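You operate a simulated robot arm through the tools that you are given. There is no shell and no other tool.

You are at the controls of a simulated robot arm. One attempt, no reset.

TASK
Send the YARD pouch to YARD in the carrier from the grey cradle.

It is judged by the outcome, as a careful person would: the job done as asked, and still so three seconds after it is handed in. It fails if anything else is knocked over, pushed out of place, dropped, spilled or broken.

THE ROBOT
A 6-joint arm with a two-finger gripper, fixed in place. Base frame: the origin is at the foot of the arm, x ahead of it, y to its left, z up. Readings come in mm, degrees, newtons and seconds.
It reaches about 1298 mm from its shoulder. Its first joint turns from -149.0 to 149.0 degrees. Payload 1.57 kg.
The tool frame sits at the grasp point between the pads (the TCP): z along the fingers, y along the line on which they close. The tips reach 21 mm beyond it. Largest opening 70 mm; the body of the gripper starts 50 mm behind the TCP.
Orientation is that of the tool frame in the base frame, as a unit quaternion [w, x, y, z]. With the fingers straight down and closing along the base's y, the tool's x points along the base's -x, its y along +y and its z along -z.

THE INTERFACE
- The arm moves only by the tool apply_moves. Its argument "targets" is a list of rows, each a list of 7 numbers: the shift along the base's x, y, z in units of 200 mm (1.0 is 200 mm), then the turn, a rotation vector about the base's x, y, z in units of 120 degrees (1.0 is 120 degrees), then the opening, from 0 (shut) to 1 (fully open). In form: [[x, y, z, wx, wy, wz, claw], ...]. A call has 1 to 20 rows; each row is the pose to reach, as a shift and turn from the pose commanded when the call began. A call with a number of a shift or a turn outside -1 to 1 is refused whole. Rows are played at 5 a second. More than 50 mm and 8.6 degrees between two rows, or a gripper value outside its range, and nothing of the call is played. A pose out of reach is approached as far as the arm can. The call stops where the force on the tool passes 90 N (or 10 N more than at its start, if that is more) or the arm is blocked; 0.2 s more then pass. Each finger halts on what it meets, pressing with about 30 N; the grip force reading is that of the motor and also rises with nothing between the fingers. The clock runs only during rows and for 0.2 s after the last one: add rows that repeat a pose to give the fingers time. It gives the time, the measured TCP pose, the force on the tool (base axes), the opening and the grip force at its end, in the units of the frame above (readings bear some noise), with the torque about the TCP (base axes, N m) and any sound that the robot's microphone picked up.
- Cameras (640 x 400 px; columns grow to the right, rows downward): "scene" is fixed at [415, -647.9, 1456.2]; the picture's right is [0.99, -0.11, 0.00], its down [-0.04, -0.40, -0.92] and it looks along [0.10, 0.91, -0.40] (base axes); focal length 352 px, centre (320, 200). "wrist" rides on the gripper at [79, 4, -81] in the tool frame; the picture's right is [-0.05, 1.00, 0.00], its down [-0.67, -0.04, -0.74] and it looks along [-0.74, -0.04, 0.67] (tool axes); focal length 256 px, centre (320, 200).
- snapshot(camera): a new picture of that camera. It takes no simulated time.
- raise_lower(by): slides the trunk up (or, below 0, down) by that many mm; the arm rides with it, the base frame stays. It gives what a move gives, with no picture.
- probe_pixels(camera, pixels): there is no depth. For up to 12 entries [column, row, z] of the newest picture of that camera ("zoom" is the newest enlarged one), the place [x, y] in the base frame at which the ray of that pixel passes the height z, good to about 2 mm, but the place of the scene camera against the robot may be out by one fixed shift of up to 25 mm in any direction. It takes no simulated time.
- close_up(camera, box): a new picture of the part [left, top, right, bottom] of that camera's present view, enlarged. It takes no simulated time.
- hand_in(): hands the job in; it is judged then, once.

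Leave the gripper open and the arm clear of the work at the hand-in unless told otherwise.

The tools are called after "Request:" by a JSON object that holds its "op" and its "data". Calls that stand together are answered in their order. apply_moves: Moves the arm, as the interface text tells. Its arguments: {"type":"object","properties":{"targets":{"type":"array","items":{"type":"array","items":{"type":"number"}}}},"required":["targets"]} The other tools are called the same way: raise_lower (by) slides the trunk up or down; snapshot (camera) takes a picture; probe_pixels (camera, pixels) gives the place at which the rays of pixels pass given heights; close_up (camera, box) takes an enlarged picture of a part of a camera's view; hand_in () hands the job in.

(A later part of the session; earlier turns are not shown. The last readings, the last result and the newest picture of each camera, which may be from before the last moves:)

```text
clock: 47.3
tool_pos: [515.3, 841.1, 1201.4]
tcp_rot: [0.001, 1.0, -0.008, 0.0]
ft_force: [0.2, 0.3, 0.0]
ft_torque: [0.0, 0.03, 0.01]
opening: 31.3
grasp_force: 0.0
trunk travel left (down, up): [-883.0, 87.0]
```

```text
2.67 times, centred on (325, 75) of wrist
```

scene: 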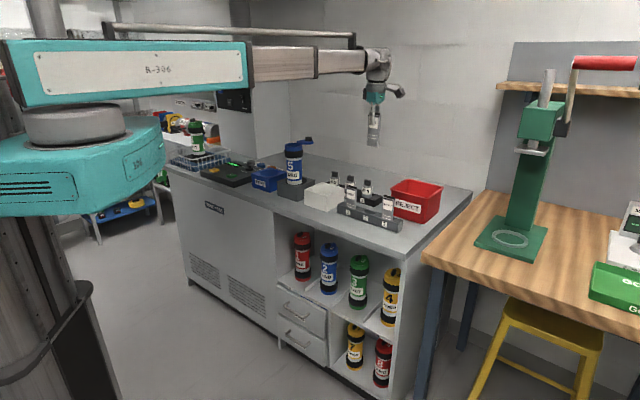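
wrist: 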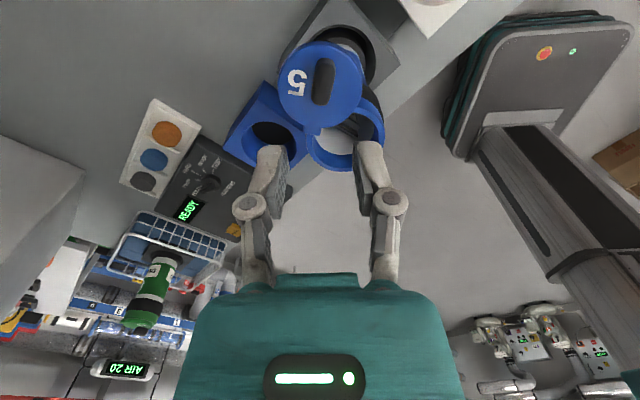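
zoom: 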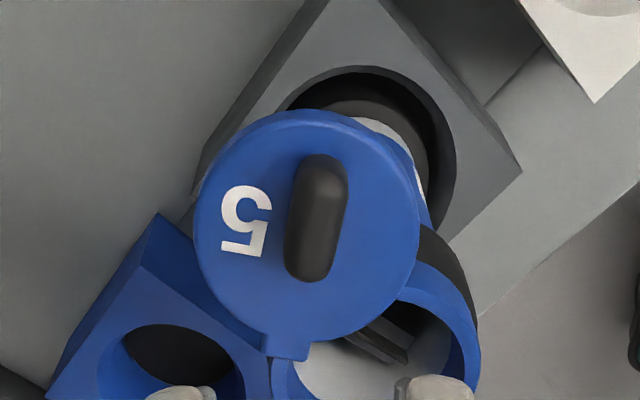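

The lid is slightly rotated relative to the gripper (fin axis tilted ~8° in the picture, tab at zoom (287,345)). I probe fin ends, disc edges and tab.

Request:
{"op": "probe_pixels", "data": {"camera": "wrist", "pixels": [[325.75, 62, 1103], [320.9, 102, 1103], [320.1, 84.4, 1089], [312.6, 129, 1087], [277.4, 84.4, 1089], [362.5, 83.3, 1089], [324.3, 42, 1089], [316.4, 126, 1089]]}}

```text
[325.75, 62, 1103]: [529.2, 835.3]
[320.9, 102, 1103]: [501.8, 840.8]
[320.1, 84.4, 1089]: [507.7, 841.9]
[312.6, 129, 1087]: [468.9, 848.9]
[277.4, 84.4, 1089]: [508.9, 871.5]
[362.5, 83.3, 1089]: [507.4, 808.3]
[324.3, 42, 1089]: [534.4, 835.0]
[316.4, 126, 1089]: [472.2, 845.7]
```

Fin axis is at azimuth ≈168° with centre ≈(515.5, 838). I rotate −11°, shift (0.5, −3) mm, lower 60 mm and check before going fully down.

Request:
{"op": "apply_moves", "data": {"targets": [[0.001, -0.007, 0, 0, 0, -0.046, 0.5], [0.0025, -0.015, 0, 0, 0, -0.092, 0.5], [0.0025, -0.015, 0, 0, 0, -0.092, 0.5]]}}

Request:
{"op": "raise_lower", "data": {"by": -65}}

Request:
{"op": "close_up", "data": {"camera": "wrist", "box": [220, 40, 440, 225]}}

Request:
{"op": "close_up", "data": {"camera": "scene", "box": [270, 110, 340, 180]}}

```text
clock: 48.1
tool_pos: [514.9, 837.7, 1202.4]
tcp_rot: [0.0, 0.994, -0.105, -0.001]
ft_force: [0.2, 0.2, 0.7]
ft_torque: [0.03, 0.01, 0.0]
opening: 35.1
grasp_force: 0.0
trunk travel left (down, up): [-883.0, 87.0]
```

```text
clock: 49.1
tool_pos: [515.6, 837.2, 1137.6]
tcp_rot: [0.0, 0.995, -0.103, 0.0]
ft_force: [-0.3, 0.0, 0.3]
ft_torque: [-0.02, 0.01, -0.01]
opening: 35.2
grasp_force: 0.1
trunk travel left (down, up): [-818.0, 152.0]
```

```text
2.16 times, centred on (330, 132) of wrist
```

zoom: 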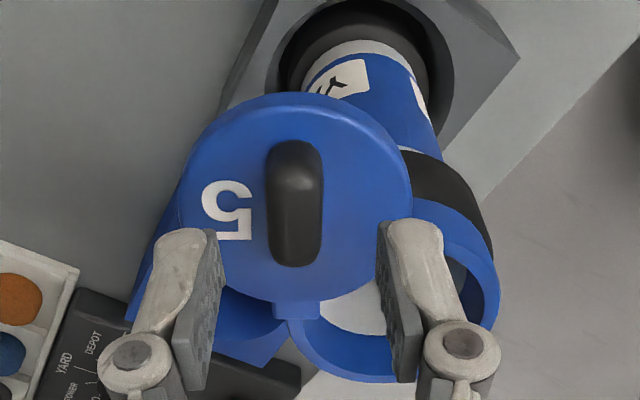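

```text
5.71 times, centred on (305, 145) of scene
```

zoom: 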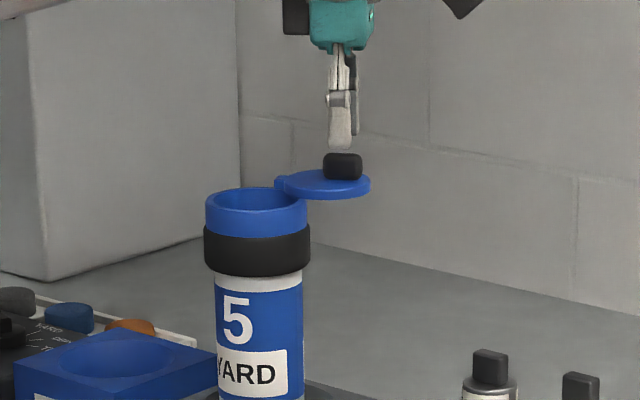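

The fin is aligned and within the fingers, ~2 mm off centre. I shift +2 mm in y, lower 21 mm and close on the fin.

Request:
{"op": "apply_moves", "data": {"targets": [[0.002, 0.01, 0, 0, 0, 0, 0.5]]}}

Request:
{"op": "raise_lower", "data": {"by": -21}}

Request:
{"op": "close_up", "data": {"camera": "scene", "box": [270, 110, 340, 180]}}

```text
clock: 49.5
tool_pos: [514.6, 839.0, 1136.7]
tcp_rot: [0.0, 0.995, -0.104, 0.0]
ft_force: [-0.4, -0.1, 0.4]
ft_torque: [0.03, 0.0, 0.01]
opening: 35.0
grasp_force: 0.1
trunk travel left (down, up): [-818.0, 152.0]
```

```text
clock: 50.2
tool_pos: [516.3, 839.8, 1115.9]
tcp_rot: [0.0, 0.995, -0.104, 0.0]
ft_force: [0.3, -0.2, 0.2]
ft_torque: [0.0, -0.01, 0.01]
opening: 34.9
grasp_force: 0.0
trunk travel left (down, up): [-797.0, 173.0]
```

```text
5.71 times, centred on (305, 145) of scene
```

zoom: 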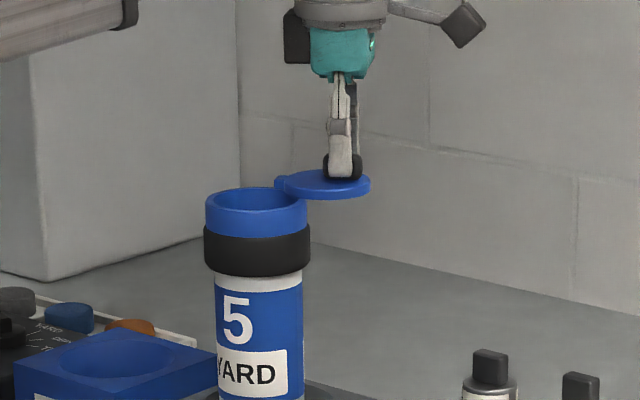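

The tips straddle the fin just above the disc. I close on it.

Request:
{"op": "apply_moves", "data": {"targets": [[0, 0, 0, 0, 0, 0, 0.35], [0, 0, 0, 0, 0, 0, 0.2], [0, 0, 0, 0, 0, 0, 0.1], [0, 0, 0, 0, 0, 0, 0.1], [0, 0, 0, 0, 0, 0, 0.1]]}}

Request:
{"op": "close_up", "data": {"camera": "wrist", "box": [220, 40, 440, 225]}}

```text
clock: 51.4
tool_pos: [515.0, 839.3, 1116.7]
tcp_rot: [0.0, 0.995, -0.103, 0.001]
ft_force: [0.4, 1.3, 2.8]
ft_torque: [0.12, 0.09, -0.05]
opening: 13.2
grasp_force: 29.7
trunk travel left (down, up): [-797.0, 173.0]
```

```text
2.16 times, centred on (330, 132) of wrist
```

zoom: 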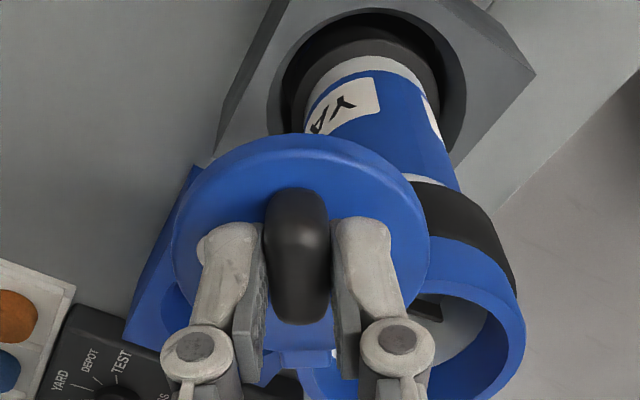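

Held (13.2 mm). I swing the lid back along the reversed arc about the pivot ≈(473, 848), first 64°.

Request:
{"op": "apply_moves", "data": {"targets": [[-0.0085, -0.029, 0, 0, 0, -0.0667, 0.1], [-0.0205, -0.0565, 0, 0, 0, -0.1333, 0.1], [-0.0365, -0.082, 0, 0, 0, -0.2, 0.1], [-0.056, -0.105, 0, 0, 0, -0.2667, 0.1], [-0.078, -0.125, 0, 0, 0, -0.3333, 0.1], [-0.103, -0.1415, 0, 0, 0, -0.4, 0.1], [-0.13, -0.155, 0, 0, 0, -0.4667, 0.1], [-0.1585, -0.164, 0, 0, 0, -0.5333, 0.1]]}}

Request:
{"op": "close_up", "data": {"camera": "wrist", "box": [220, 40, 440, 225]}}

Request:
{"op": "close_up", "data": {"camera": "scene", "box": [270, 120, 340, 210]}}

```text
clock: 53.2
tool_pos: [483.8, 806.9, 1115.8]
tcp_rot: [0.0, 0.788, -0.616, 0.0]
ft_force: [0.0, -2.0, 0.8]
ft_torque: [-0.35, -0.01, 0.01]
opening: 13.3
grasp_force: 29.8
trunk travel left (down, up): [-797.0, 173.0]
```

```text
2.16 times, centred on (330, 132) of wrist
```

zoom: 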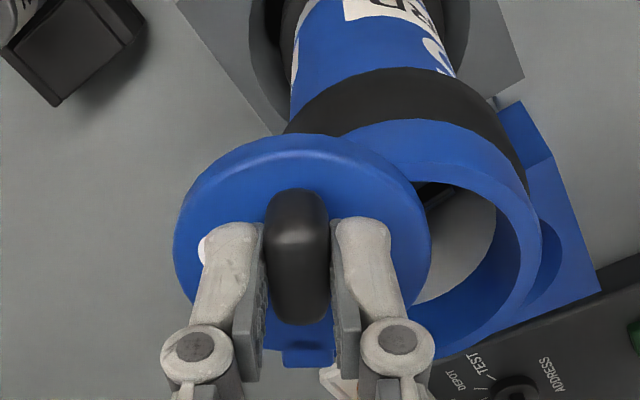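

```text
4.44 times, centred on (305, 165) of scene
```

zoom: 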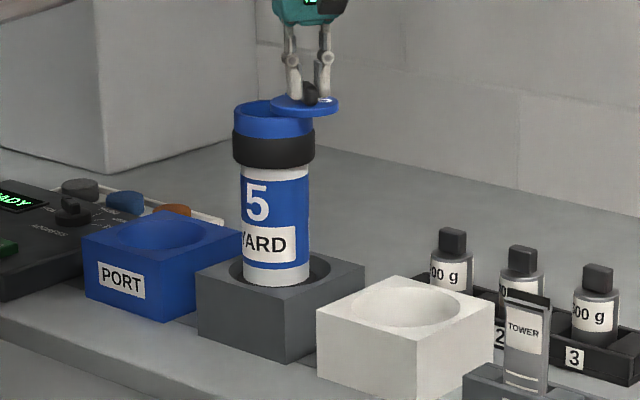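

Closing smoothly. I continue another 48°.

Request:
{"op": "apply_moves", "data": {"targets": [[-0.0275, -0.014, 0, 0, 0, -0.0667, 0.1], [-0.0575, -0.015, 0, 0, 0, -0.1333, 0.1], [-0.0875, -0.0115, 0, 0, 0, -0.2, 0.1], [-0.1165, -0.0045, 0, 0, 0, -0.2667, 0.1], [-0.1445, 0.007, 0, 0, 0, -0.3333, 0.1], [-0.17, 0.022, 0, 0, 0, -0.4, 0.1]]}}

Request:
{"op": "close_up", "data": {"camera": "wrist", "box": [220, 40, 440, 225]}}

Request:
{"op": "close_up", "data": {"camera": "scene", "box": [270, 120, 340, 210]}}

```text
clock: 54.6
tool_pos: [448.2, 809.1, 1116.9]
tcp_rot: [0.001, -0.469, 0.883, 0.0]
ft_force: [-0.6, 0.5, 4.4]
ft_torque: [0.07, 0.11, 0.08]
opening: 13.1
grasp_force: 30.1
trunk travel left (down, up): [-797.0, 173.0]
```

```text
2.16 times, centred on (330, 132) of wrist
```

zoom: 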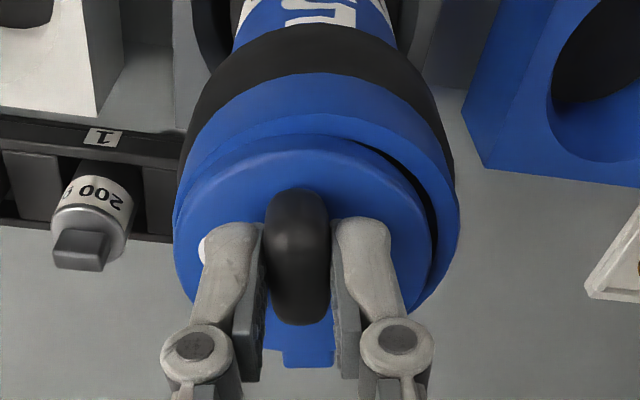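

```text
4.44 times, centred on (305, 165) of scene
```

zoom: 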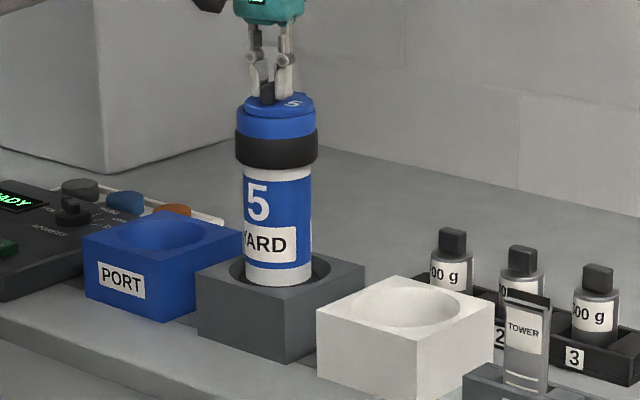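

Almost closed (a thin crescent remains at zoom (430,210)). I turn another 16° to its stop.

Request:
{"op": "apply_moves", "data": {"targets": [[-0.012, 0.009, 0, 0, 0, -0.0333, 0.1], [-0.024, 0.018, 0, 0, 0, -0.0667, 0.1], [-0.034, 0.029, 0, 0, 0, -0.1, 0.1], [-0.0445, 0.04, 0, 0, 0, -0.1333, 0.1], [-0.0445, 0.04, 0, 0, 0, -0.1333, 0.1]]}}

Request:
{"op": "close_up", "data": {"camera": "wrist", "box": [220, 40, 440, 225]}}

Request:
{"op": "close_up", "data": {"camera": "scene", "box": [270, 120, 340, 210]}}

```text
clock: 55.8
tool_pos: [441.2, 819.8, 1117.7]
tcp_rot: [0.0, -0.342, 0.94, 0.001]
ft_force: [-1.2, -2.9, -0.4]
ft_torque: [-0.5, 0.45, 0.04]
opening: 13.3
grasp_force: 30.0
trunk travel left (down, up): [-797.0, 173.0]
```

```text
2.16 times, centred on (330, 132) of wrist
```

zoom: 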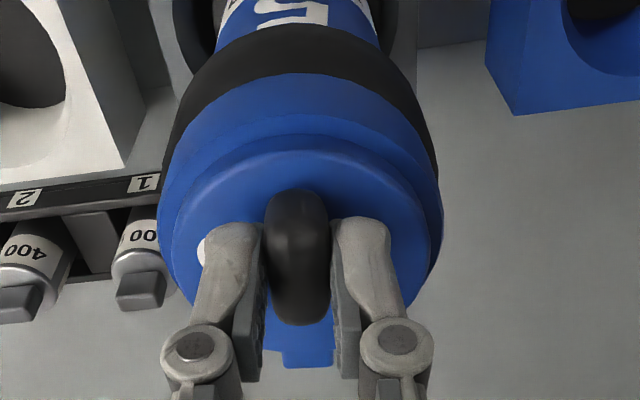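

```text
4.44 times, centred on (305, 165) of scene
```

zoom: 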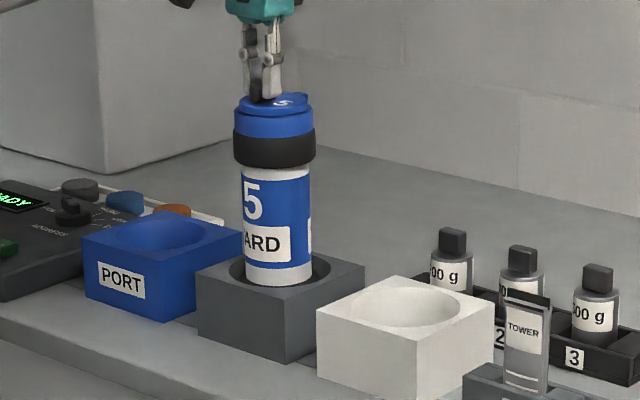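

The lid is centred on the collar again and the body turned with it (closed stop reached). I lift the carrier by the fin 20 mm and check that it hangs securely.

Request:
{"op": "raise_lower", "data": {"by": 20}}

Request:
{"op": "close_up", "data": {"camera": "scene", "box": [270, 110, 340, 210]}}

Request:
{"op": "close_up", "data": {"camera": "wrist", "box": [220, 40, 440, 225]}}

```text
clock: 56.5
tool_pos: [440.4, 819.3, 1136.3]
tcp_rot: [0.0, -0.343, 0.939, 0.0]
ft_force: [0.2, 0.0, -2.7]
ft_torque: [-0.06, 0.0, -0.03]
opening: 13.1
grasp_force: 30.2
trunk travel left (down, up): [-817.0, 153.0]
```

```text
4.00 times, centred on (305, 160) of scene
```

zoom: 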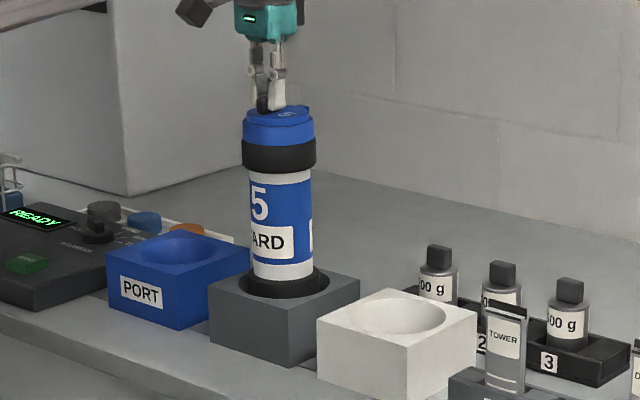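

```text
2.16 times, centred on (330, 132) of wrist
```

zoom: 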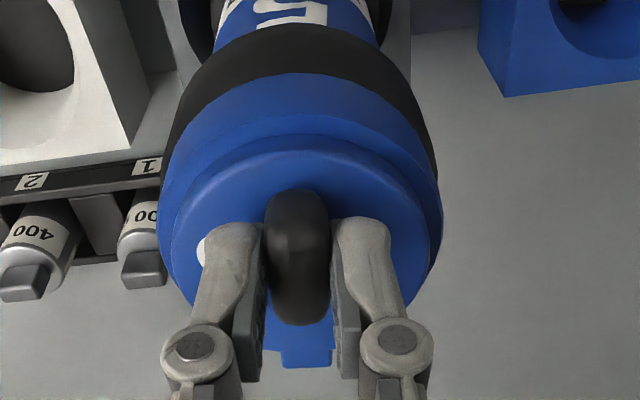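

It hangs straight with the lid shut. I raise 75 mm more to clear the cradle and the PORT.

Request:
{"op": "raise_lower", "data": {"by": 75}}

Request:
{"op": "close_up", "data": {"camera": "scene", "box": [250, 90, 340, 210]}}

Request:
{"op": "snapshot", "data": {"camera": "wrist"}}

```text
clock: 57.6
tool_pos: [441.0, 819.9, 1210.1]
tcp_rot: [-0.001, -0.343, 0.939, 0.0]
ft_force: [-0.4, 0.7, -2.7]
ft_torque: [-0.05, 0.02, 0.01]
opening: 13.1
grasp_force: 29.6
trunk travel left (down, up): [-892.0, 78.0]
```

```text
3.33 times, centred on (295, 150) of scene
```

zoom: 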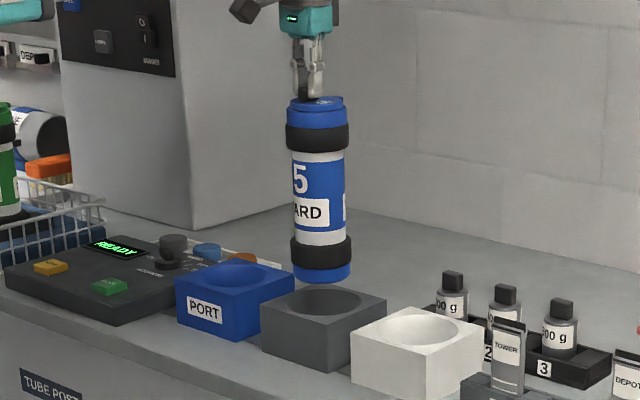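

```text
taken
```

wrist: 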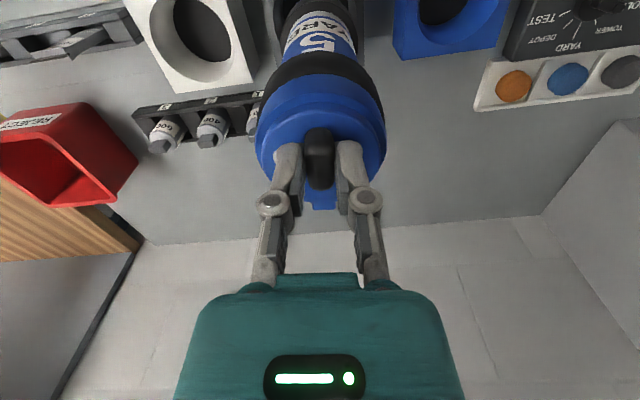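

Carrier 5 hangs clear with its bottom above the cradle. I enlarge the wrist view to measure the carrier's axis relative to the TCP.

Request:
{"op": "close_up", "data": {"camera": "wrist", "box": [240, 60, 400, 220]}}

Request:
{"op": "probe_pixels", "data": {"camera": "wrist", "pixels": [[262, 135, 1183], [379, 135, 1183], [320, 97, 1183], [322, 208, 1181]]}}

```text
2.50 times, centred on (320, 140) of wrist
```

zoom: 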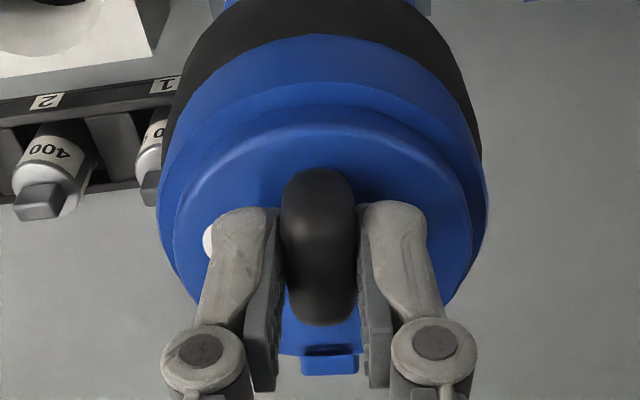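

```text
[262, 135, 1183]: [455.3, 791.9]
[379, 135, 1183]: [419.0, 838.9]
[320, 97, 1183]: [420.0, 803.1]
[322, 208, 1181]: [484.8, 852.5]
```

Request:
{"op": "probe_pixels", "data": {"camera": "wrist", "pixels": [[260.8, 144, 1183], [380.8, 144, 1183], [321, 111, 1183], [321, 200.8, 1183], [324, 206, 1181], [318, 150, 1183]]}}

```text
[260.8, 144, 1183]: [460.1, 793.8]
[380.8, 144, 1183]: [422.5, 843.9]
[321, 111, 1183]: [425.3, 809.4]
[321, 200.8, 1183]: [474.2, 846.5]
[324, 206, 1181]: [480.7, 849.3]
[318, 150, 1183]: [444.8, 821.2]
```

The carrier axis is ≈(8, 7) mm from the TCP; PORT centre ≈(327, 927). I raise 15 mm more, then move slowly by (−122, +100.5) mm to bring the carrier over the PORT.

Request:
{"op": "raise_lower", "data": {"by": 15}}

Request:
{"op": "apply_moves", "data": {"targets": [[-0.02, 0.0165, 0, 0, 0, 0, 0.1], [-0.055, 0.045, 0, 0, 0, 0, 0.1], [-0.1, 0.0825, 0, 0, 0, 0, 0.1], [-0.15, 0.124, 0, 0, 0, 0, 0.1], [-0.2, 0.165, 0, 0, 0, 0, 0.1], [-0.25, 0.206, 0, 0, 0, 0, 0.1], [-0.3, 0.2475, 0, 0, 0, 0, 0.1], [-0.35, 0.289, 0, 0, 0, 0, 0.1], [-0.4, 0.33, 0, 0, 0, 0, 0.1], [-0.45, 0.371, 0, 0, 0, 0, 0.1], [-0.5, 0.4125, 0, 0, 0, 0, 0.1], [-0.54, 0.4455, 0, 0, 0, 0, 0.1], [-0.57, 0.47, 0, 0, 0, 0, 0.1], [-0.59, 0.4865, 0, 0, 0, 0, 0.1], [-0.603, 0.4975, 0, 0, 0, 0, 0.1], [-0.609, 0.5025, 0, 0, 0, 0, 0.1], [-0.609, 0.5025, 0, 0, 0, 0, 0.1]]}}

Request:
{"op": "snapshot", "data": {"camera": "wrist"}}

Request:
{"op": "close_up", "data": {"camera": "scene", "box": [220, 80, 320, 200]}}

```text
clock: 58.2
tool_pos: [441.6, 819.6, 1225.4]
tcp_rot: [0.0, -0.342, 0.94, 0.0]
ft_force: [-0.1, -0.3, -2.1]
ft_torque: [-0.03, 0.04, 0.02]
opening: 13.1
grasp_force: 30.0
trunk travel left (down, up): [-907.0, 63.0]
```

```text
clock: 61.9
tool_pos: [319.8, 919.3, 1225.9]
tcp_rot: [0.0, -0.342, 0.94, 0.0]
ft_force: [0.8, 0.3, -2.6]
ft_torque: [0.01, 0.02, -0.05]
opening: 13.4
grasp_force: 29.6
trunk travel left (down, up): [-907.0, 63.0]
```

```text
taken
```

wrist: 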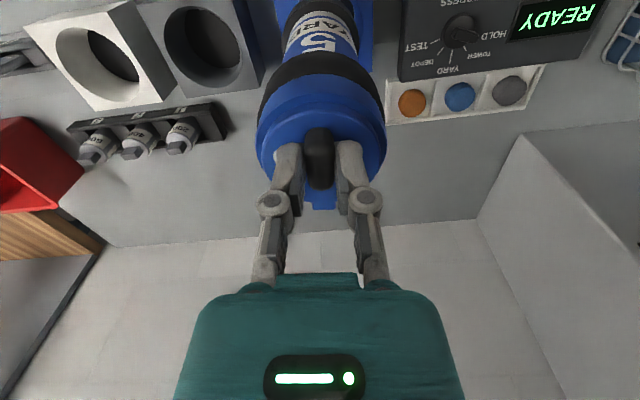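

```text
3.33 times, centred on (270, 140) of scene
```

zoom: 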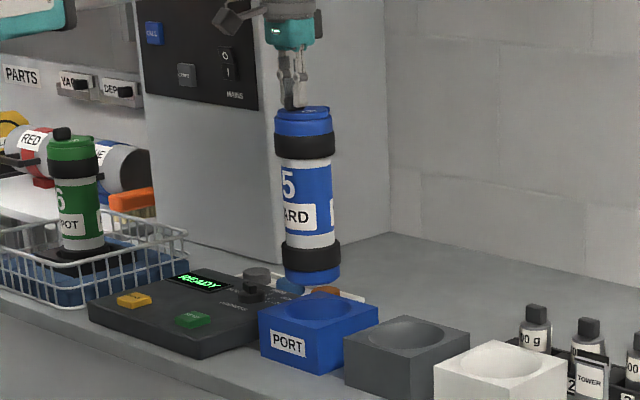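

The carrier hangs vertically over the PORT. I check the alignment more closely from both cameras.

Request:
{"op": "close_up", "data": {"camera": "wrist", "box": [240, 0, 400, 100]}}

Request:
{"op": "close_up", "data": {"camera": "scene", "box": [240, 150, 300, 200]}}

```text
4.00 times, centred on (320, 50) of wrist
```

zoom: 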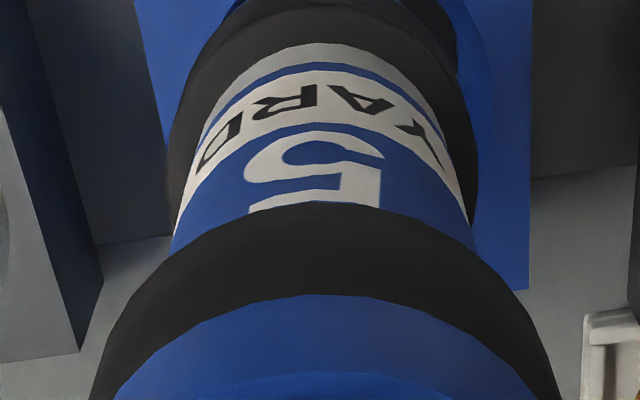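

```text
8.00 times, centred on (270, 175) of scene
```

zoom: 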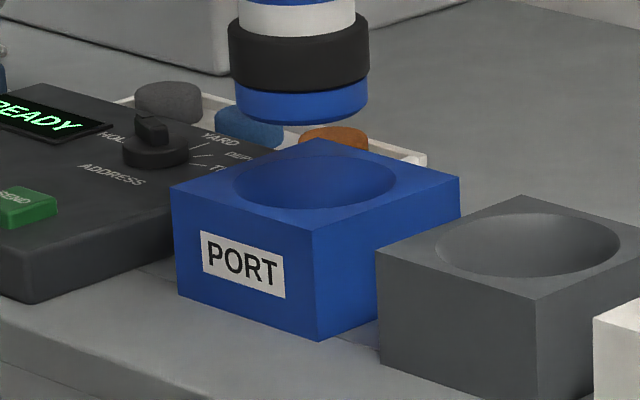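

I probe the PORT's rear right corner and check against the expected square.

Request:
{"op": "probe_pixels", "data": {"camera": "wrist", "pixels": [[372.3, 72.3, 927], [373.2, 10, 927], [275, 5, 927], [281, 33, 927], [362.5, 22.5, 927]]}}

Request:
{"op": "close_up", "data": {"camera": "wrist", "box": [340, 0, 400, 90]}}

Request:
{"op": "close_up", "data": {"camera": "wrist", "box": [255, 0, 305, 60]}}

```text
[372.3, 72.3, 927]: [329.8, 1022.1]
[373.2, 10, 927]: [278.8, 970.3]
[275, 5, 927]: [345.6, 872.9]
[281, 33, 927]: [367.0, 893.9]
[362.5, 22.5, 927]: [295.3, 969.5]
```

```text
4.44 times, centred on (370, 45) of wrist
```

zoom: 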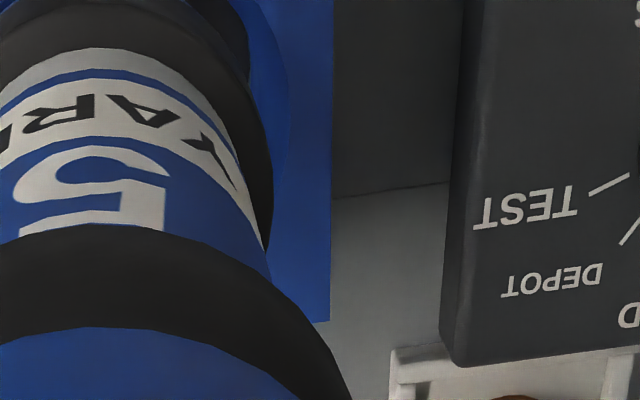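

```text
6.67 times, centred on (280, 30) of wrist
```

zoom: 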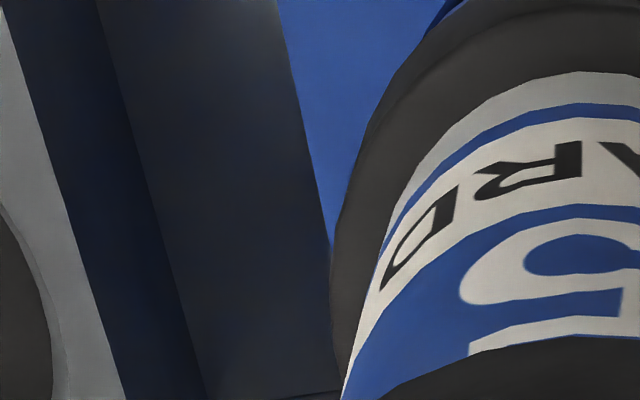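

My PORT estimate differs by several mm between measurements, so I want an unobstructed view. I back off by (−21, −191) mm slowly, still holding the carrier, so that the PORT appears beside it in the wrist picture.

Request:
{"op": "apply_moves", "data": {"targets": [[-0.003, -0.03, 0, 0, 0, 0, 0.1], [-0.009, -0.08, 0, 0, 0, 0, 0.1], [-0.017, -0.15, 0, 0, 0, 0, 0.1], [-0.026, -0.23, 0, 0, 0, 0, 0.1], [-0.035, -0.31, 0, 0, 0, 0, 0.1], [-0.044, -0.39, 0, 0, 0, 0, 0.1], [-0.053, -0.47, 0, 0, 0, 0, 0.1], [-0.062, -0.55, 0, 0, 0, 0, 0.1], [-0.071, -0.63, 0, 0, 0, 0, 0.1], [-0.08, -0.71, 0, 0, 0, 0, 0.1], [-0.088, -0.79, 0, 0, 0, 0, 0.1], [-0.095, -0.86, 0, 0, 0, 0, 0.1], [-0.101, -0.915, 0, 0, 0, 0, 0.1], [-0.104, -0.945, 0, 0, 0, 0, 0.1], [-0.105, -0.955, 0, 0, 0, 0, 0.1], [-0.105, -0.955, 0, 0, 0, 0, 0.1]]}}

Request:
{"op": "snapshot", "data": {"camera": "wrist"}}

Request:
{"op": "close_up", "data": {"camera": "scene", "box": [200, 80, 340, 220]}}

```text
clock: 65.2
tool_pos: [297.8, 729.4, 1226.1]
tcp_rot: [0.0, -0.343, 0.939, -0.001]
ft_force: [0.7, 0.9, -4.0]
ft_torque: [0.0, 0.02, 0.0]
opening: 13.3
grasp_force: 29.7
trunk travel left (down, up): [-907.0, 63.0]
```

```text
taken
```

wrist: 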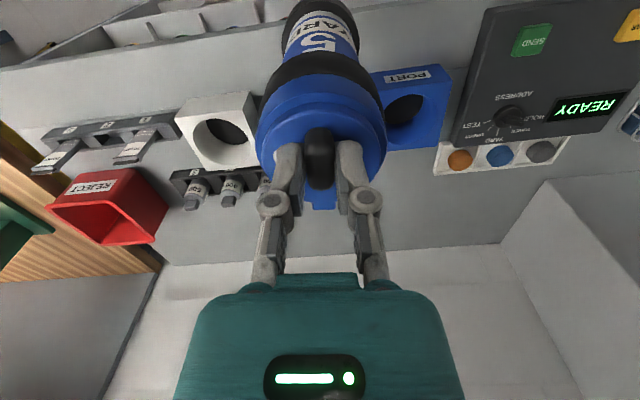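

```text
2.86 times, centred on (270, 150) of scene
```

zoom: 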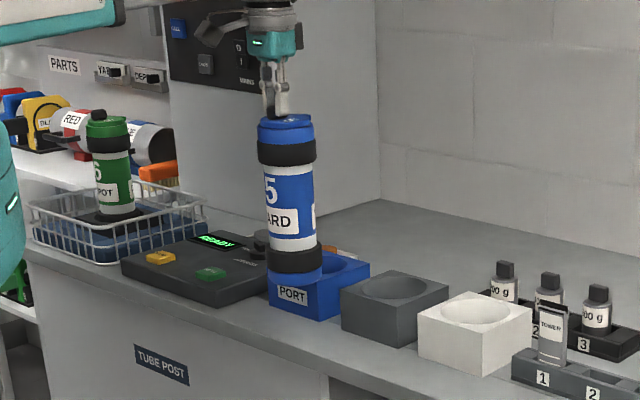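

The PORT is still partly hidden by the carrier. I shift (+50, −50) mm more.

Request:
{"op": "apply_moves", "data": {"targets": [[0.02, -0.02, 0, 0, 0, 0, 0.1], [0.06, -0.06, 0, 0, 0, 0, 0.1], [0.11, -0.11, 0, 0, 0, 0, 0.1], [0.16, -0.16, 0, 0, 0, 0, 0.1], [0.2, -0.2, 0, 0, 0, 0, 0.1], [0.23, -0.23, 0, 0, 0, 0, 0.1], [0.245, -0.245, 0, 0, 0, 0, 0.1], [0.25, -0.25, 0, 0, 0, 0, 0.1], [0.25, -0.25, 0, 0, 0, 0, 0.1]]}}

Request:
{"op": "snapshot", "data": {"camera": "wrist"}}

Request:
{"op": "close_up", "data": {"camera": "wrist", "box": [370, 60, 500, 190]}}

```text
clock: 67.2
tool_pos: [348.0, 679.1, 1225.1]
tcp_rot: [0.0, -0.342, 0.94, 0.0]
ft_force: [0.0, -0.4, -3.5]
ft_torque: [-0.08, 0.03, 0.03]
opening: 13.5
grasp_force: 30.0
trunk travel left (down, up): [-907.0, 63.0]
```

```text
taken
```

wrist: 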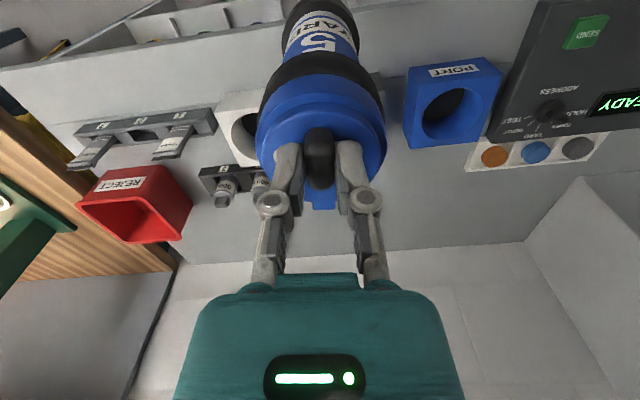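

```text
3.08 times, centred on (435, 125) of wrist
```

zoom: 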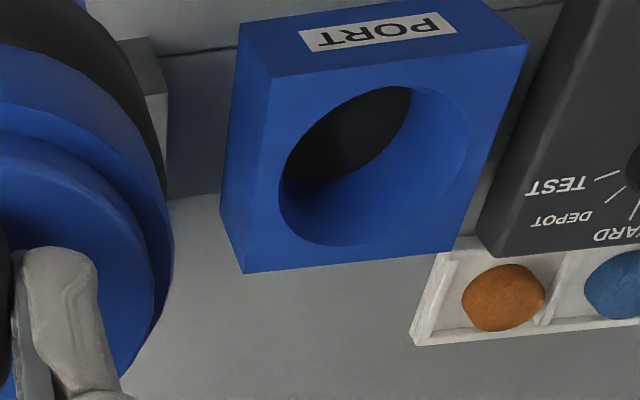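

The PORT is fully visible now. I probe its top corners and hole edges.

Request:
{"op": "probe_pixels", "data": {"camera": "wrist", "pixels": [[419.7, 85.0, 927], [502.9, 74.0, 927], [478.2, 140.6, 927], [410.3, 148.4, 927], [421.7, 120.1, 927], [483.1, 103.9, 927], [457.7, 88.3, 927], [443.1, 140, 927], [452.2, 114.3, 927], [478.2, 140.6, 917], [419.7, 85.0, 917], [452.2, 114.3, 917]]}}

```text
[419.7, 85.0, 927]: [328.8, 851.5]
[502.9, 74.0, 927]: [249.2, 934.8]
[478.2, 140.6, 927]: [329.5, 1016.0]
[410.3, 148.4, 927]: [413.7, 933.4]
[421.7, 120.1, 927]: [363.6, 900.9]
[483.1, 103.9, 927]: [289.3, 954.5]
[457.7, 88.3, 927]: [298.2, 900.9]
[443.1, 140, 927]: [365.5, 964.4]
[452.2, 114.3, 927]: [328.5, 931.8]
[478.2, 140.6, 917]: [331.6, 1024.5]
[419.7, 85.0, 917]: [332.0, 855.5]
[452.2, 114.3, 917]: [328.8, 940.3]
```

To settle the PORT's top height I raise 60 mm and view it again.

Request:
{"op": "raise_lower", "data": {"by": 60}}

Request:
{"op": "snapshot", "data": {"camera": "wrist"}}

Request:
{"op": "close_up", "data": {"camera": "wrist", "box": [370, 30, 500, 160]}}

```text
clock: 68.2
tool_pos: [348.3, 678.2, 1285.1]
tcp_rot: [-0.001, -0.342, 0.94, -0.001]
ft_force: [-0.3, -0.2, -3.5]
ft_torque: [-0.05, 0.04, 0.01]
opening: 13.0
grasp_force: 31.0
trunk travel left (down, up): [-967.0, 3.0]
```

```text
taken
```

wrist: 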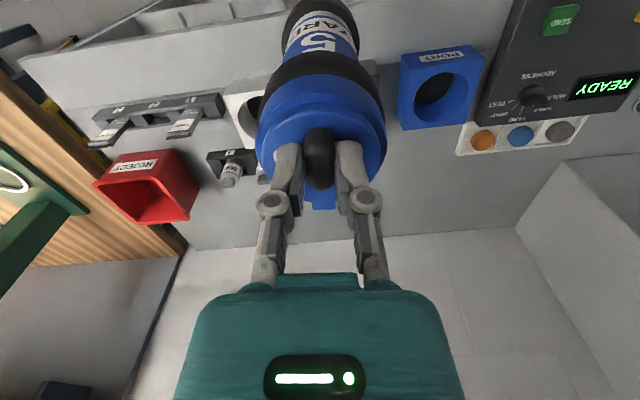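

```text
3.08 times, centred on (435, 95) of wrist
```

zoom: 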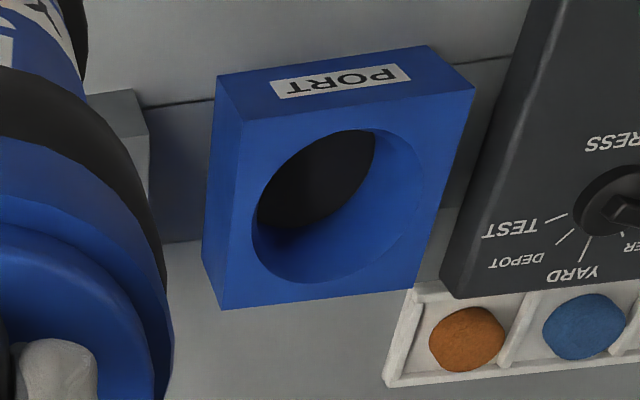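

Request:
{"op": "probe_pixels", "data": {"camera": "wrist", "pixels": [[409.65, 69.65, 927], [485.05, 58.9, 927], [465.2, 123.6, 927], [403.5, 130.75, 927], [440.85, 96.95, 927], [409.65, 69.65, 914], [485.05, 58.9, 914], [465.2, 123.6, 914], [403.5, 130.75, 914], [440.85, 96.95, 914]]}}

```text
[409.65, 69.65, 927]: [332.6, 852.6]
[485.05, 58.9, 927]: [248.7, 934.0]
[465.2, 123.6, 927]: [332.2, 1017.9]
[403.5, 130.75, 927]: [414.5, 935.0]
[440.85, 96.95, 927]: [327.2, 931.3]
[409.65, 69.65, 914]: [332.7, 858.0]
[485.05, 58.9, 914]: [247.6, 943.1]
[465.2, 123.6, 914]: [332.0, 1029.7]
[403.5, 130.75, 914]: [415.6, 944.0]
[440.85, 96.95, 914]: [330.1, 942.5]
```

The views agree on a PORT centre of about (330.6, 938.7) with top z≈920. The TCP should go to ≈(323.6, 932). I move there slowly at this height in two calls.

Request:
{"op": "apply_moves", "data": {"targets": [[-0.001, 0.015, 0, 0, 0, 0, 0.1], [-0.005, 0.05, 0, 0, 0, 0, 0.1], [-0.01, 0.1, 0, 0, 0, 0, 0.1], [-0.016, 0.16, 0, 0, 0, 0, 0.1], [-0.022, 0.23, 0, 0, 0, 0, 0.1], [-0.029, 0.3, 0, 0, 0, 0, 0.1], [-0.036, 0.37, 0, 0, 0, 0, 0.1], [-0.043, 0.44, 0, 0, 0, 0, 0.1], [-0.05, 0.51, 0, 0, 0, 0, 0.1], [-0.055, 0.57, 0, 0, 0, 0, 0.1], [-0.059, 0.61, 0, 0, 0, 0, 0.1], [-0.0615, 0.633, 0, 0, 0, 0, 0.1]]}}

Request:
{"op": "apply_moves", "data": {"targets": [[-0.001, 0.015, 0, 0, 0, 0, 0.1], [-0.005, 0.05, 0, 0, 0, 0, 0.1], [-0.01, 0.1, 0, 0, 0, 0, 0.1], [-0.016, 0.16, 0, 0, 0, 0, 0.1], [-0.022, 0.23, 0, 0, 0, 0, 0.1], [-0.029, 0.3, 0, 0, 0, 0, 0.1], [-0.036, 0.37, 0, 0, 0, 0, 0.1], [-0.043, 0.44, 0, 0, 0, 0, 0.1], [-0.05, 0.51, 0, 0, 0, 0, 0.1], [-0.055, 0.57, 0, 0, 0, 0, 0.1], [-0.059, 0.61, 0, 0, 0, 0, 0.1], [-0.0615, 0.633, 0, 0, 0, 0, 0.1], [-0.0615, 0.633, 0, 0, 0, 0, 0.1]]}}

Request:
{"op": "raise_lower", "data": {"by": -90}}

Request:
{"op": "close_up", "data": {"camera": "scene", "box": [235, 130, 305, 200]}}

Request:
{"op": "snapshot", "data": {"camera": "wrist"}}

```text
clock: 70.8
tool_pos: [336.3, 806.3, 1285.2]
tcp_rot: [0.0, -0.343, 0.939, 0.0]
ft_force: [0.7, -0.2, -3.4]
ft_torque: [-0.03, 0.04, 0.03]
opening: 13.2
grasp_force: 29.9
trunk travel left (down, up): [-967.0, 3.0]
```

```text
clock: 73.7
tool_pos: [323.0, 932.0, 1287.0]
tcp_rot: [0.0, -0.343, 0.939, 0.0]
ft_force: [0.2, -0.6, -2.4]
ft_torque: [-0.05, 0.05, 0.0]
opening: 13.0
grasp_force: 29.7
trunk travel left (down, up): [-967.0, 3.0]
```

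```text
clock: 74.9
tool_pos: [322.4, 932.1, 1195.5]
tcp_rot: [0.0, -0.343, 0.939, 0.0]
ft_force: [0.2, -0.3, -3.0]
ft_torque: [-0.05, 0.03, -0.05]
opening: 13.5
grasp_force: 30.0
trunk travel left (down, up): [-877.0, 93.0]
```

```text
5.71 times, centred on (270, 165) of scene
```

zoom: 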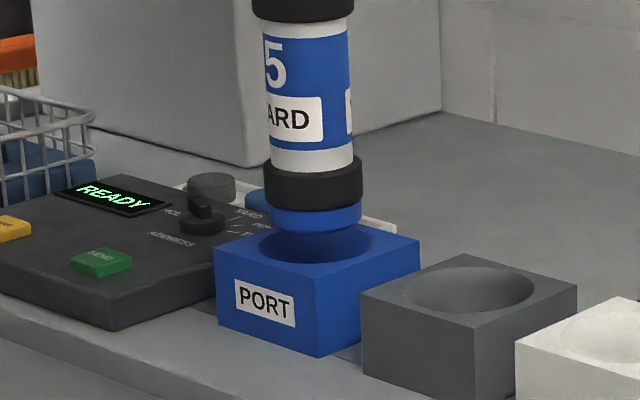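

```text
taken
```

wrist: 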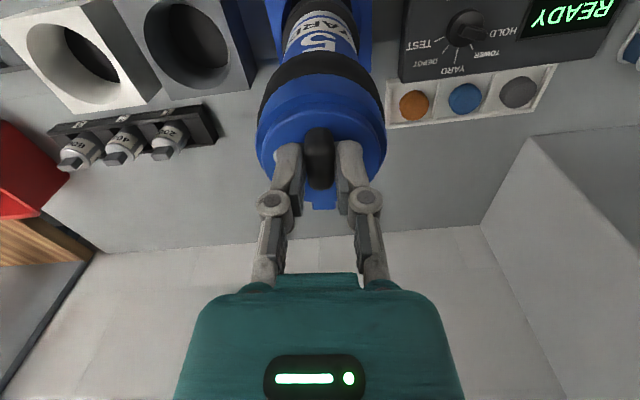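

The base is centred over the hole in the scene view (base 271–361, hole ≈257–372 in the zoom). I lower 20 mm and check force and picture.

Request:
{"op": "raise_lower", "data": {"by": -20}}

Request:
{"op": "close_up", "data": {"camera": "scene", "box": [235, 130, 305, 200]}}

Request:
{"op": "raise_lower", "data": {"by": -10}}

Request:
{"op": "close_up", "data": {"camera": "scene", "box": [235, 130, 305, 200]}}

```text
clock: 75.6
tool_pos: [324.9, 932.0, 1176.1]
tcp_rot: [0.0, -0.343, 0.939, 0.0]
ft_force: [-0.2, -0.2, -2.7]
ft_torque: [0.03, 0.04, 0.0]
opening: 13.5
grasp_force: 29.9
trunk travel left (down, up): [-857.0, 113.0]
```

```text
5.71 times, centred on (270, 165) of scene
```

zoom: 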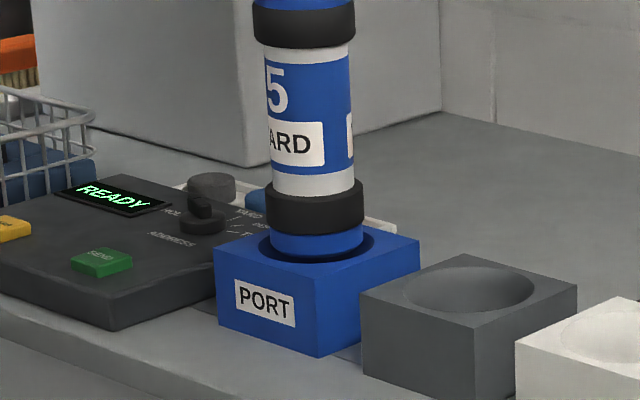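

```text
clock: 76.2
tool_pos: [323.2, 931.9, 1166.7]
tcp_rot: [0.0, -0.343, 0.939, 0.0]
ft_force: [-0.3, 0.0, -1.9]
ft_torque: [0.0, -0.01, 0.03]
opening: 13.4
grasp_force: 29.7
trunk travel left (down, up): [-847.0, 123.0]
```

```text
5.71 times, centred on (270, 165) of scene
```

zoom: 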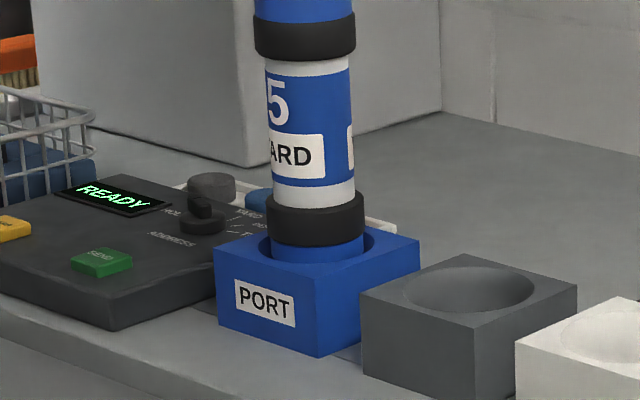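

It enters the PORT freely. I lower another 35 mm, then in small steps until it seats.

Request:
{"op": "raise_lower", "data": {"by": -35}}

Request:
{"op": "raise_lower", "data": {"by": -8}}

Request:
{"op": "close_up", "data": {"camera": "scene", "box": [235, 130, 305, 200]}}

```text
clock: 76.9
tool_pos: [324.2, 932.0, 1131.0]
tcp_rot: [0.0, -0.343, 0.939, -0.001]
ft_force: [-0.1, -0.3, -2.6]
ft_torque: [-0.02, 0.02, 0.0]
opening: 13.1
grasp_force: 29.6
trunk travel left (down, up): [-812.0, 158.0]
```

```text
clock: 77.5
tool_pos: [322.9, 931.5, 1123.6]
tcp_rot: [0.0, -0.343, 0.939, 0.0]
ft_force: [0.6, -0.5, -2.1]
ft_torque: [-0.01, 0.05, 0.03]
opening: 13.1
grasp_force: 30.2
trunk travel left (down, up): [-804.0, 166.0]
```

```text
5.71 times, centred on (270, 165) of scene
```

zoom: 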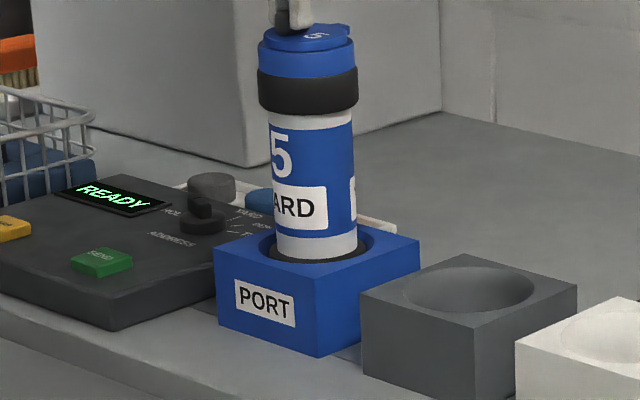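

Request:
{"op": "raise_lower", "data": {"by": -5}}

Request:
{"op": "raise_lower", "data": {"by": -3}}

```text
clock: 78.0
tool_pos: [323.8, 931.1, 1119.0]
tcp_rot: [0.0, -0.343, 0.939, 0.0]
ft_force: [-0.4, 0.2, -3.8]
ft_torque: [-0.06, 0.0, 0.01]
opening: 13.1
grasp_force: 29.9
trunk travel left (down, up): [-799.0, 171.0]
```

```text
clock: 78.6
tool_pos: [323.0, 931.9, 1115.8]
tcp_rot: [0.001, -0.343, 0.939, 0.001]
ft_force: [0.0, 2.0, 10.9]
ft_torque: [0.43, -0.5, 0.04]
opening: 13.5
grasp_force: 29.9
trunk travel left (down, up): [-796.0, 174.0]
```

The carrier is seated in the PORT (force rose to +11 N). I check the lid from the wrist camera before releasing.

Request:
{"op": "close_up", "data": {"camera": "wrist", "box": [220, 40, 440, 225]}}

Request:
{"op": "close_up", "data": {"camera": "scene", "box": [250, 125, 290, 165]}}

```text
2.16 times, centred on (330, 132) of wrist
```

zoom: 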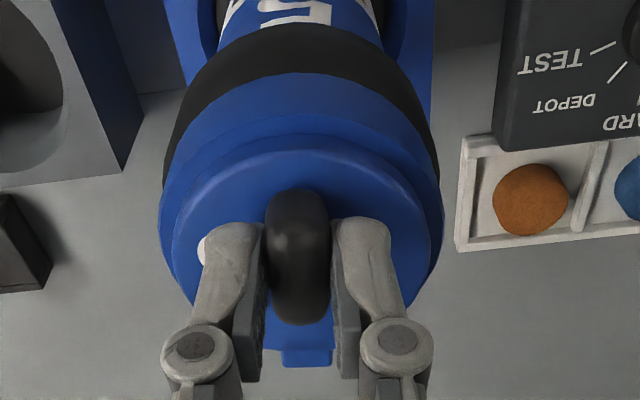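

```text
10.00 times, centred on (270, 145) of scene
```

zoom: 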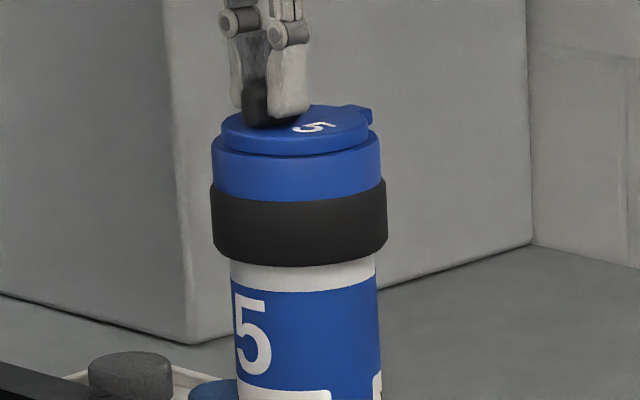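

The lid is concentric with the collar, i.e. closed. I release the fin and raise 120 mm.

Request:
{"op": "raise_lower", "data": {"by": 1}}

Request:
{"op": "apply_moves", "data": {"targets": [[0, 0, 0, 0, 0, 0, 0.25], [0, 0, 0, 0, 0, 0, 0.4], [0, 0, 0, 0, 0, 0, 0.5], [0, 0, 0, 0, 0, 0, 0.5]]}}

Request:
{"op": "raise_lower", "data": {"by": 120}}

Request:
{"op": "snapshot", "data": {"camera": "wrist"}}

Request:
{"op": "snapshot", "data": {"camera": "scene"}}

Request:
{"op": "close_up", "data": {"camera": "scene", "box": [190, 120, 310, 210]}}

```text
clock: 79.1
tool_pos: [324.0, 931.1, 1116.3]
tcp_rot: [0.0, -0.343, 0.939, -0.001]
ft_force: [0.5, -0.3, 2.7]
ft_torque: [0.23, -0.29, 0.04]
opening: 13.7
grasp_force: 29.6
trunk travel left (down, up): [-797.0, 173.0]
```

```text
clock: 80.1
tool_pos: [323.3, 931.7, 1116.3]
tcp_rot: [-0.001, -0.343, 0.939, 0.0]
ft_force: [1.0, 0.6, 0.1]
ft_torque: [0.01, 0.0, -0.03]
opening: 35.0
grasp_force: 0.0
trunk travel left (down, up): [-797.0, 173.0]
```

```text
clock: 81.6
tool_pos: [322.8, 931.6, 1235.5]
tcp_rot: [0.0, -0.343, 0.939, 0.0]
ft_force: [0.0, -0.4, -0.4]
ft_torque: [0.01, 0.02, -0.01]
opening: 34.9
grasp_force: 0.1
trunk travel left (down, up): [-917.0, 53.0]
```

```text
taken
```

wrist: 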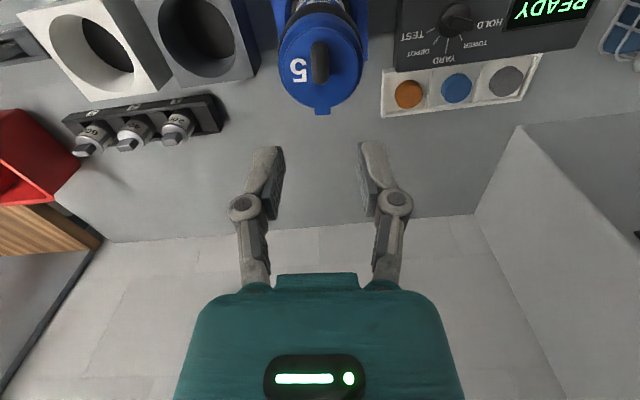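

```text
taken
```

scene: 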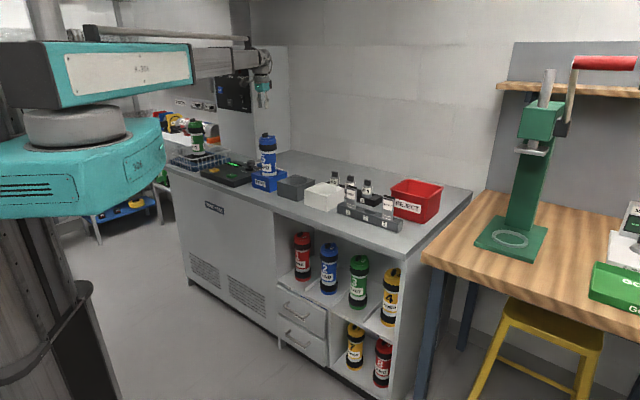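

```text
4.44 times, centred on (250, 165) of scene
```

zoom: 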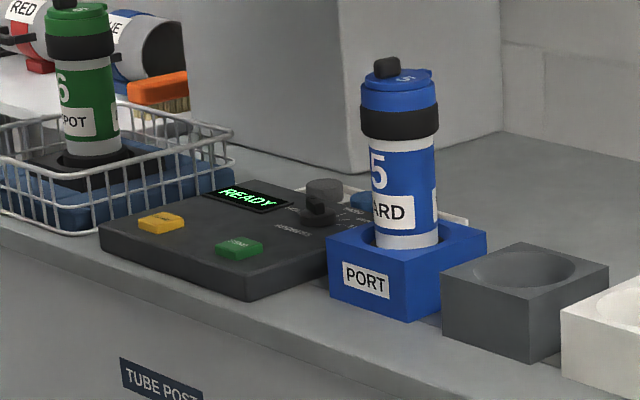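

The carrier stands in the PORT with the lid shut. Next is the ADDRESS dial, seen around wrist (457,18). I probe its approximate position.

Request:
{"op": "probe_pixels", "data": {"camera": "wrist", "pixels": [[457, 20, 900], [457, 20, 880], [455, 40, 880], [462, 55, 880], [390, 68, 880]]}}

```text
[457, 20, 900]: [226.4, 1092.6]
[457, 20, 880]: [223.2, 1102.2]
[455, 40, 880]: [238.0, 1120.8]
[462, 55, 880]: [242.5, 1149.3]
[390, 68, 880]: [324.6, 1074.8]
```

The dial is near (225, 1097). I move to ≈(180, 1058) at this height, turning +5°, for a steep view of the panel.

Request:
{"op": "apply_moves", "data": {"targets": [[-0.12, 0.105, 0, 0, 0, 0.01, 0.5], [-0.24, 0.21, 0, 0, 0, 0.02, 0.5], [-0.36, 0.315, 0, 0, 0, 0.03, 0.5], [-0.48, 0.42, 0, 0, 0, 0.04, 0.5], [-0.6, 0.525, 0, 0, 0, 0.042, 0.5], [-0.715, 0.63, 0, 0, 0, 0.042, 0.5]]}}

Request:
{"op": "snapshot", "data": {"camera": "wrist"}}

Request:
{"op": "close_up", "data": {"camera": "wrist", "box": [240, 0, 440, 125]}}

```text
clock: 83.0
tool_pos: [179.3, 1057.8, 1235.1]
tcp_rot: [0.001, -0.384, 0.924, 0.0]
ft_force: [0.3, 1.1, 0.3]
ft_torque: [0.04, -0.02, 0.01]
opening: 34.9
grasp_force: 0.0
trunk travel left (down, up): [-917.0, 53.0]
```

```text
taken
```

wrist: 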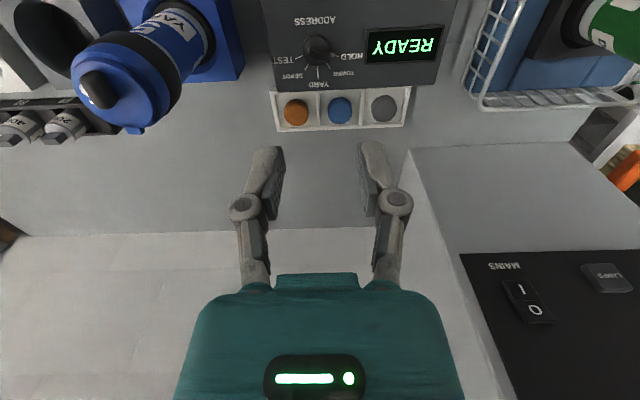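

```text
3.20 times, centred on (340, 62) of wrist
```

zoom: 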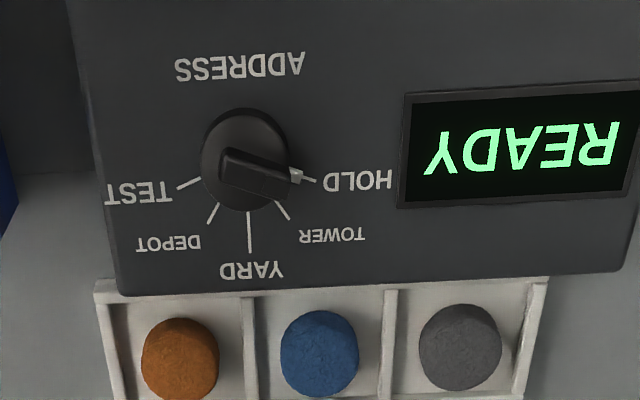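

The dial bar points at HOLD (white index at zoom (297,178)); YARD is the middle tick, straight toward the wall, so the dial must turn 70° clockwise (seen from above). Before lowering here I look at how the arm's links lie relative to the carrier in the PORT.

Request:
{"op": "snapshot", "data": {"camera": "scene"}}

Request:
{"op": "close_up", "data": {"camera": "scene", "box": [140, 20, 320, 200]}}

```text
taken
```

scene: 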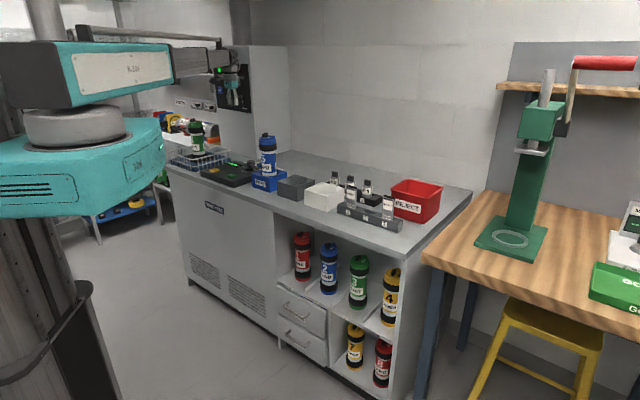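

```text
2.22 times, centred on (230, 110) of scene
```

zoom: 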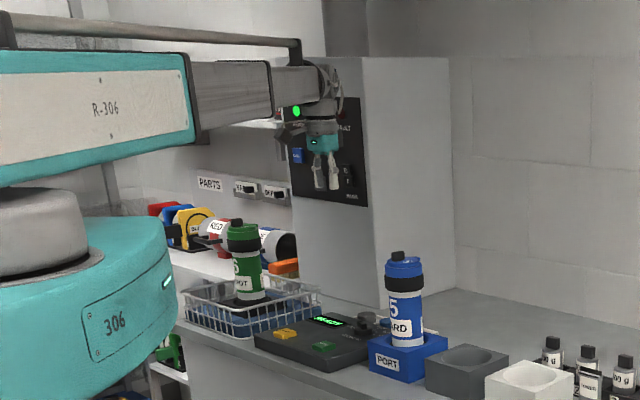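

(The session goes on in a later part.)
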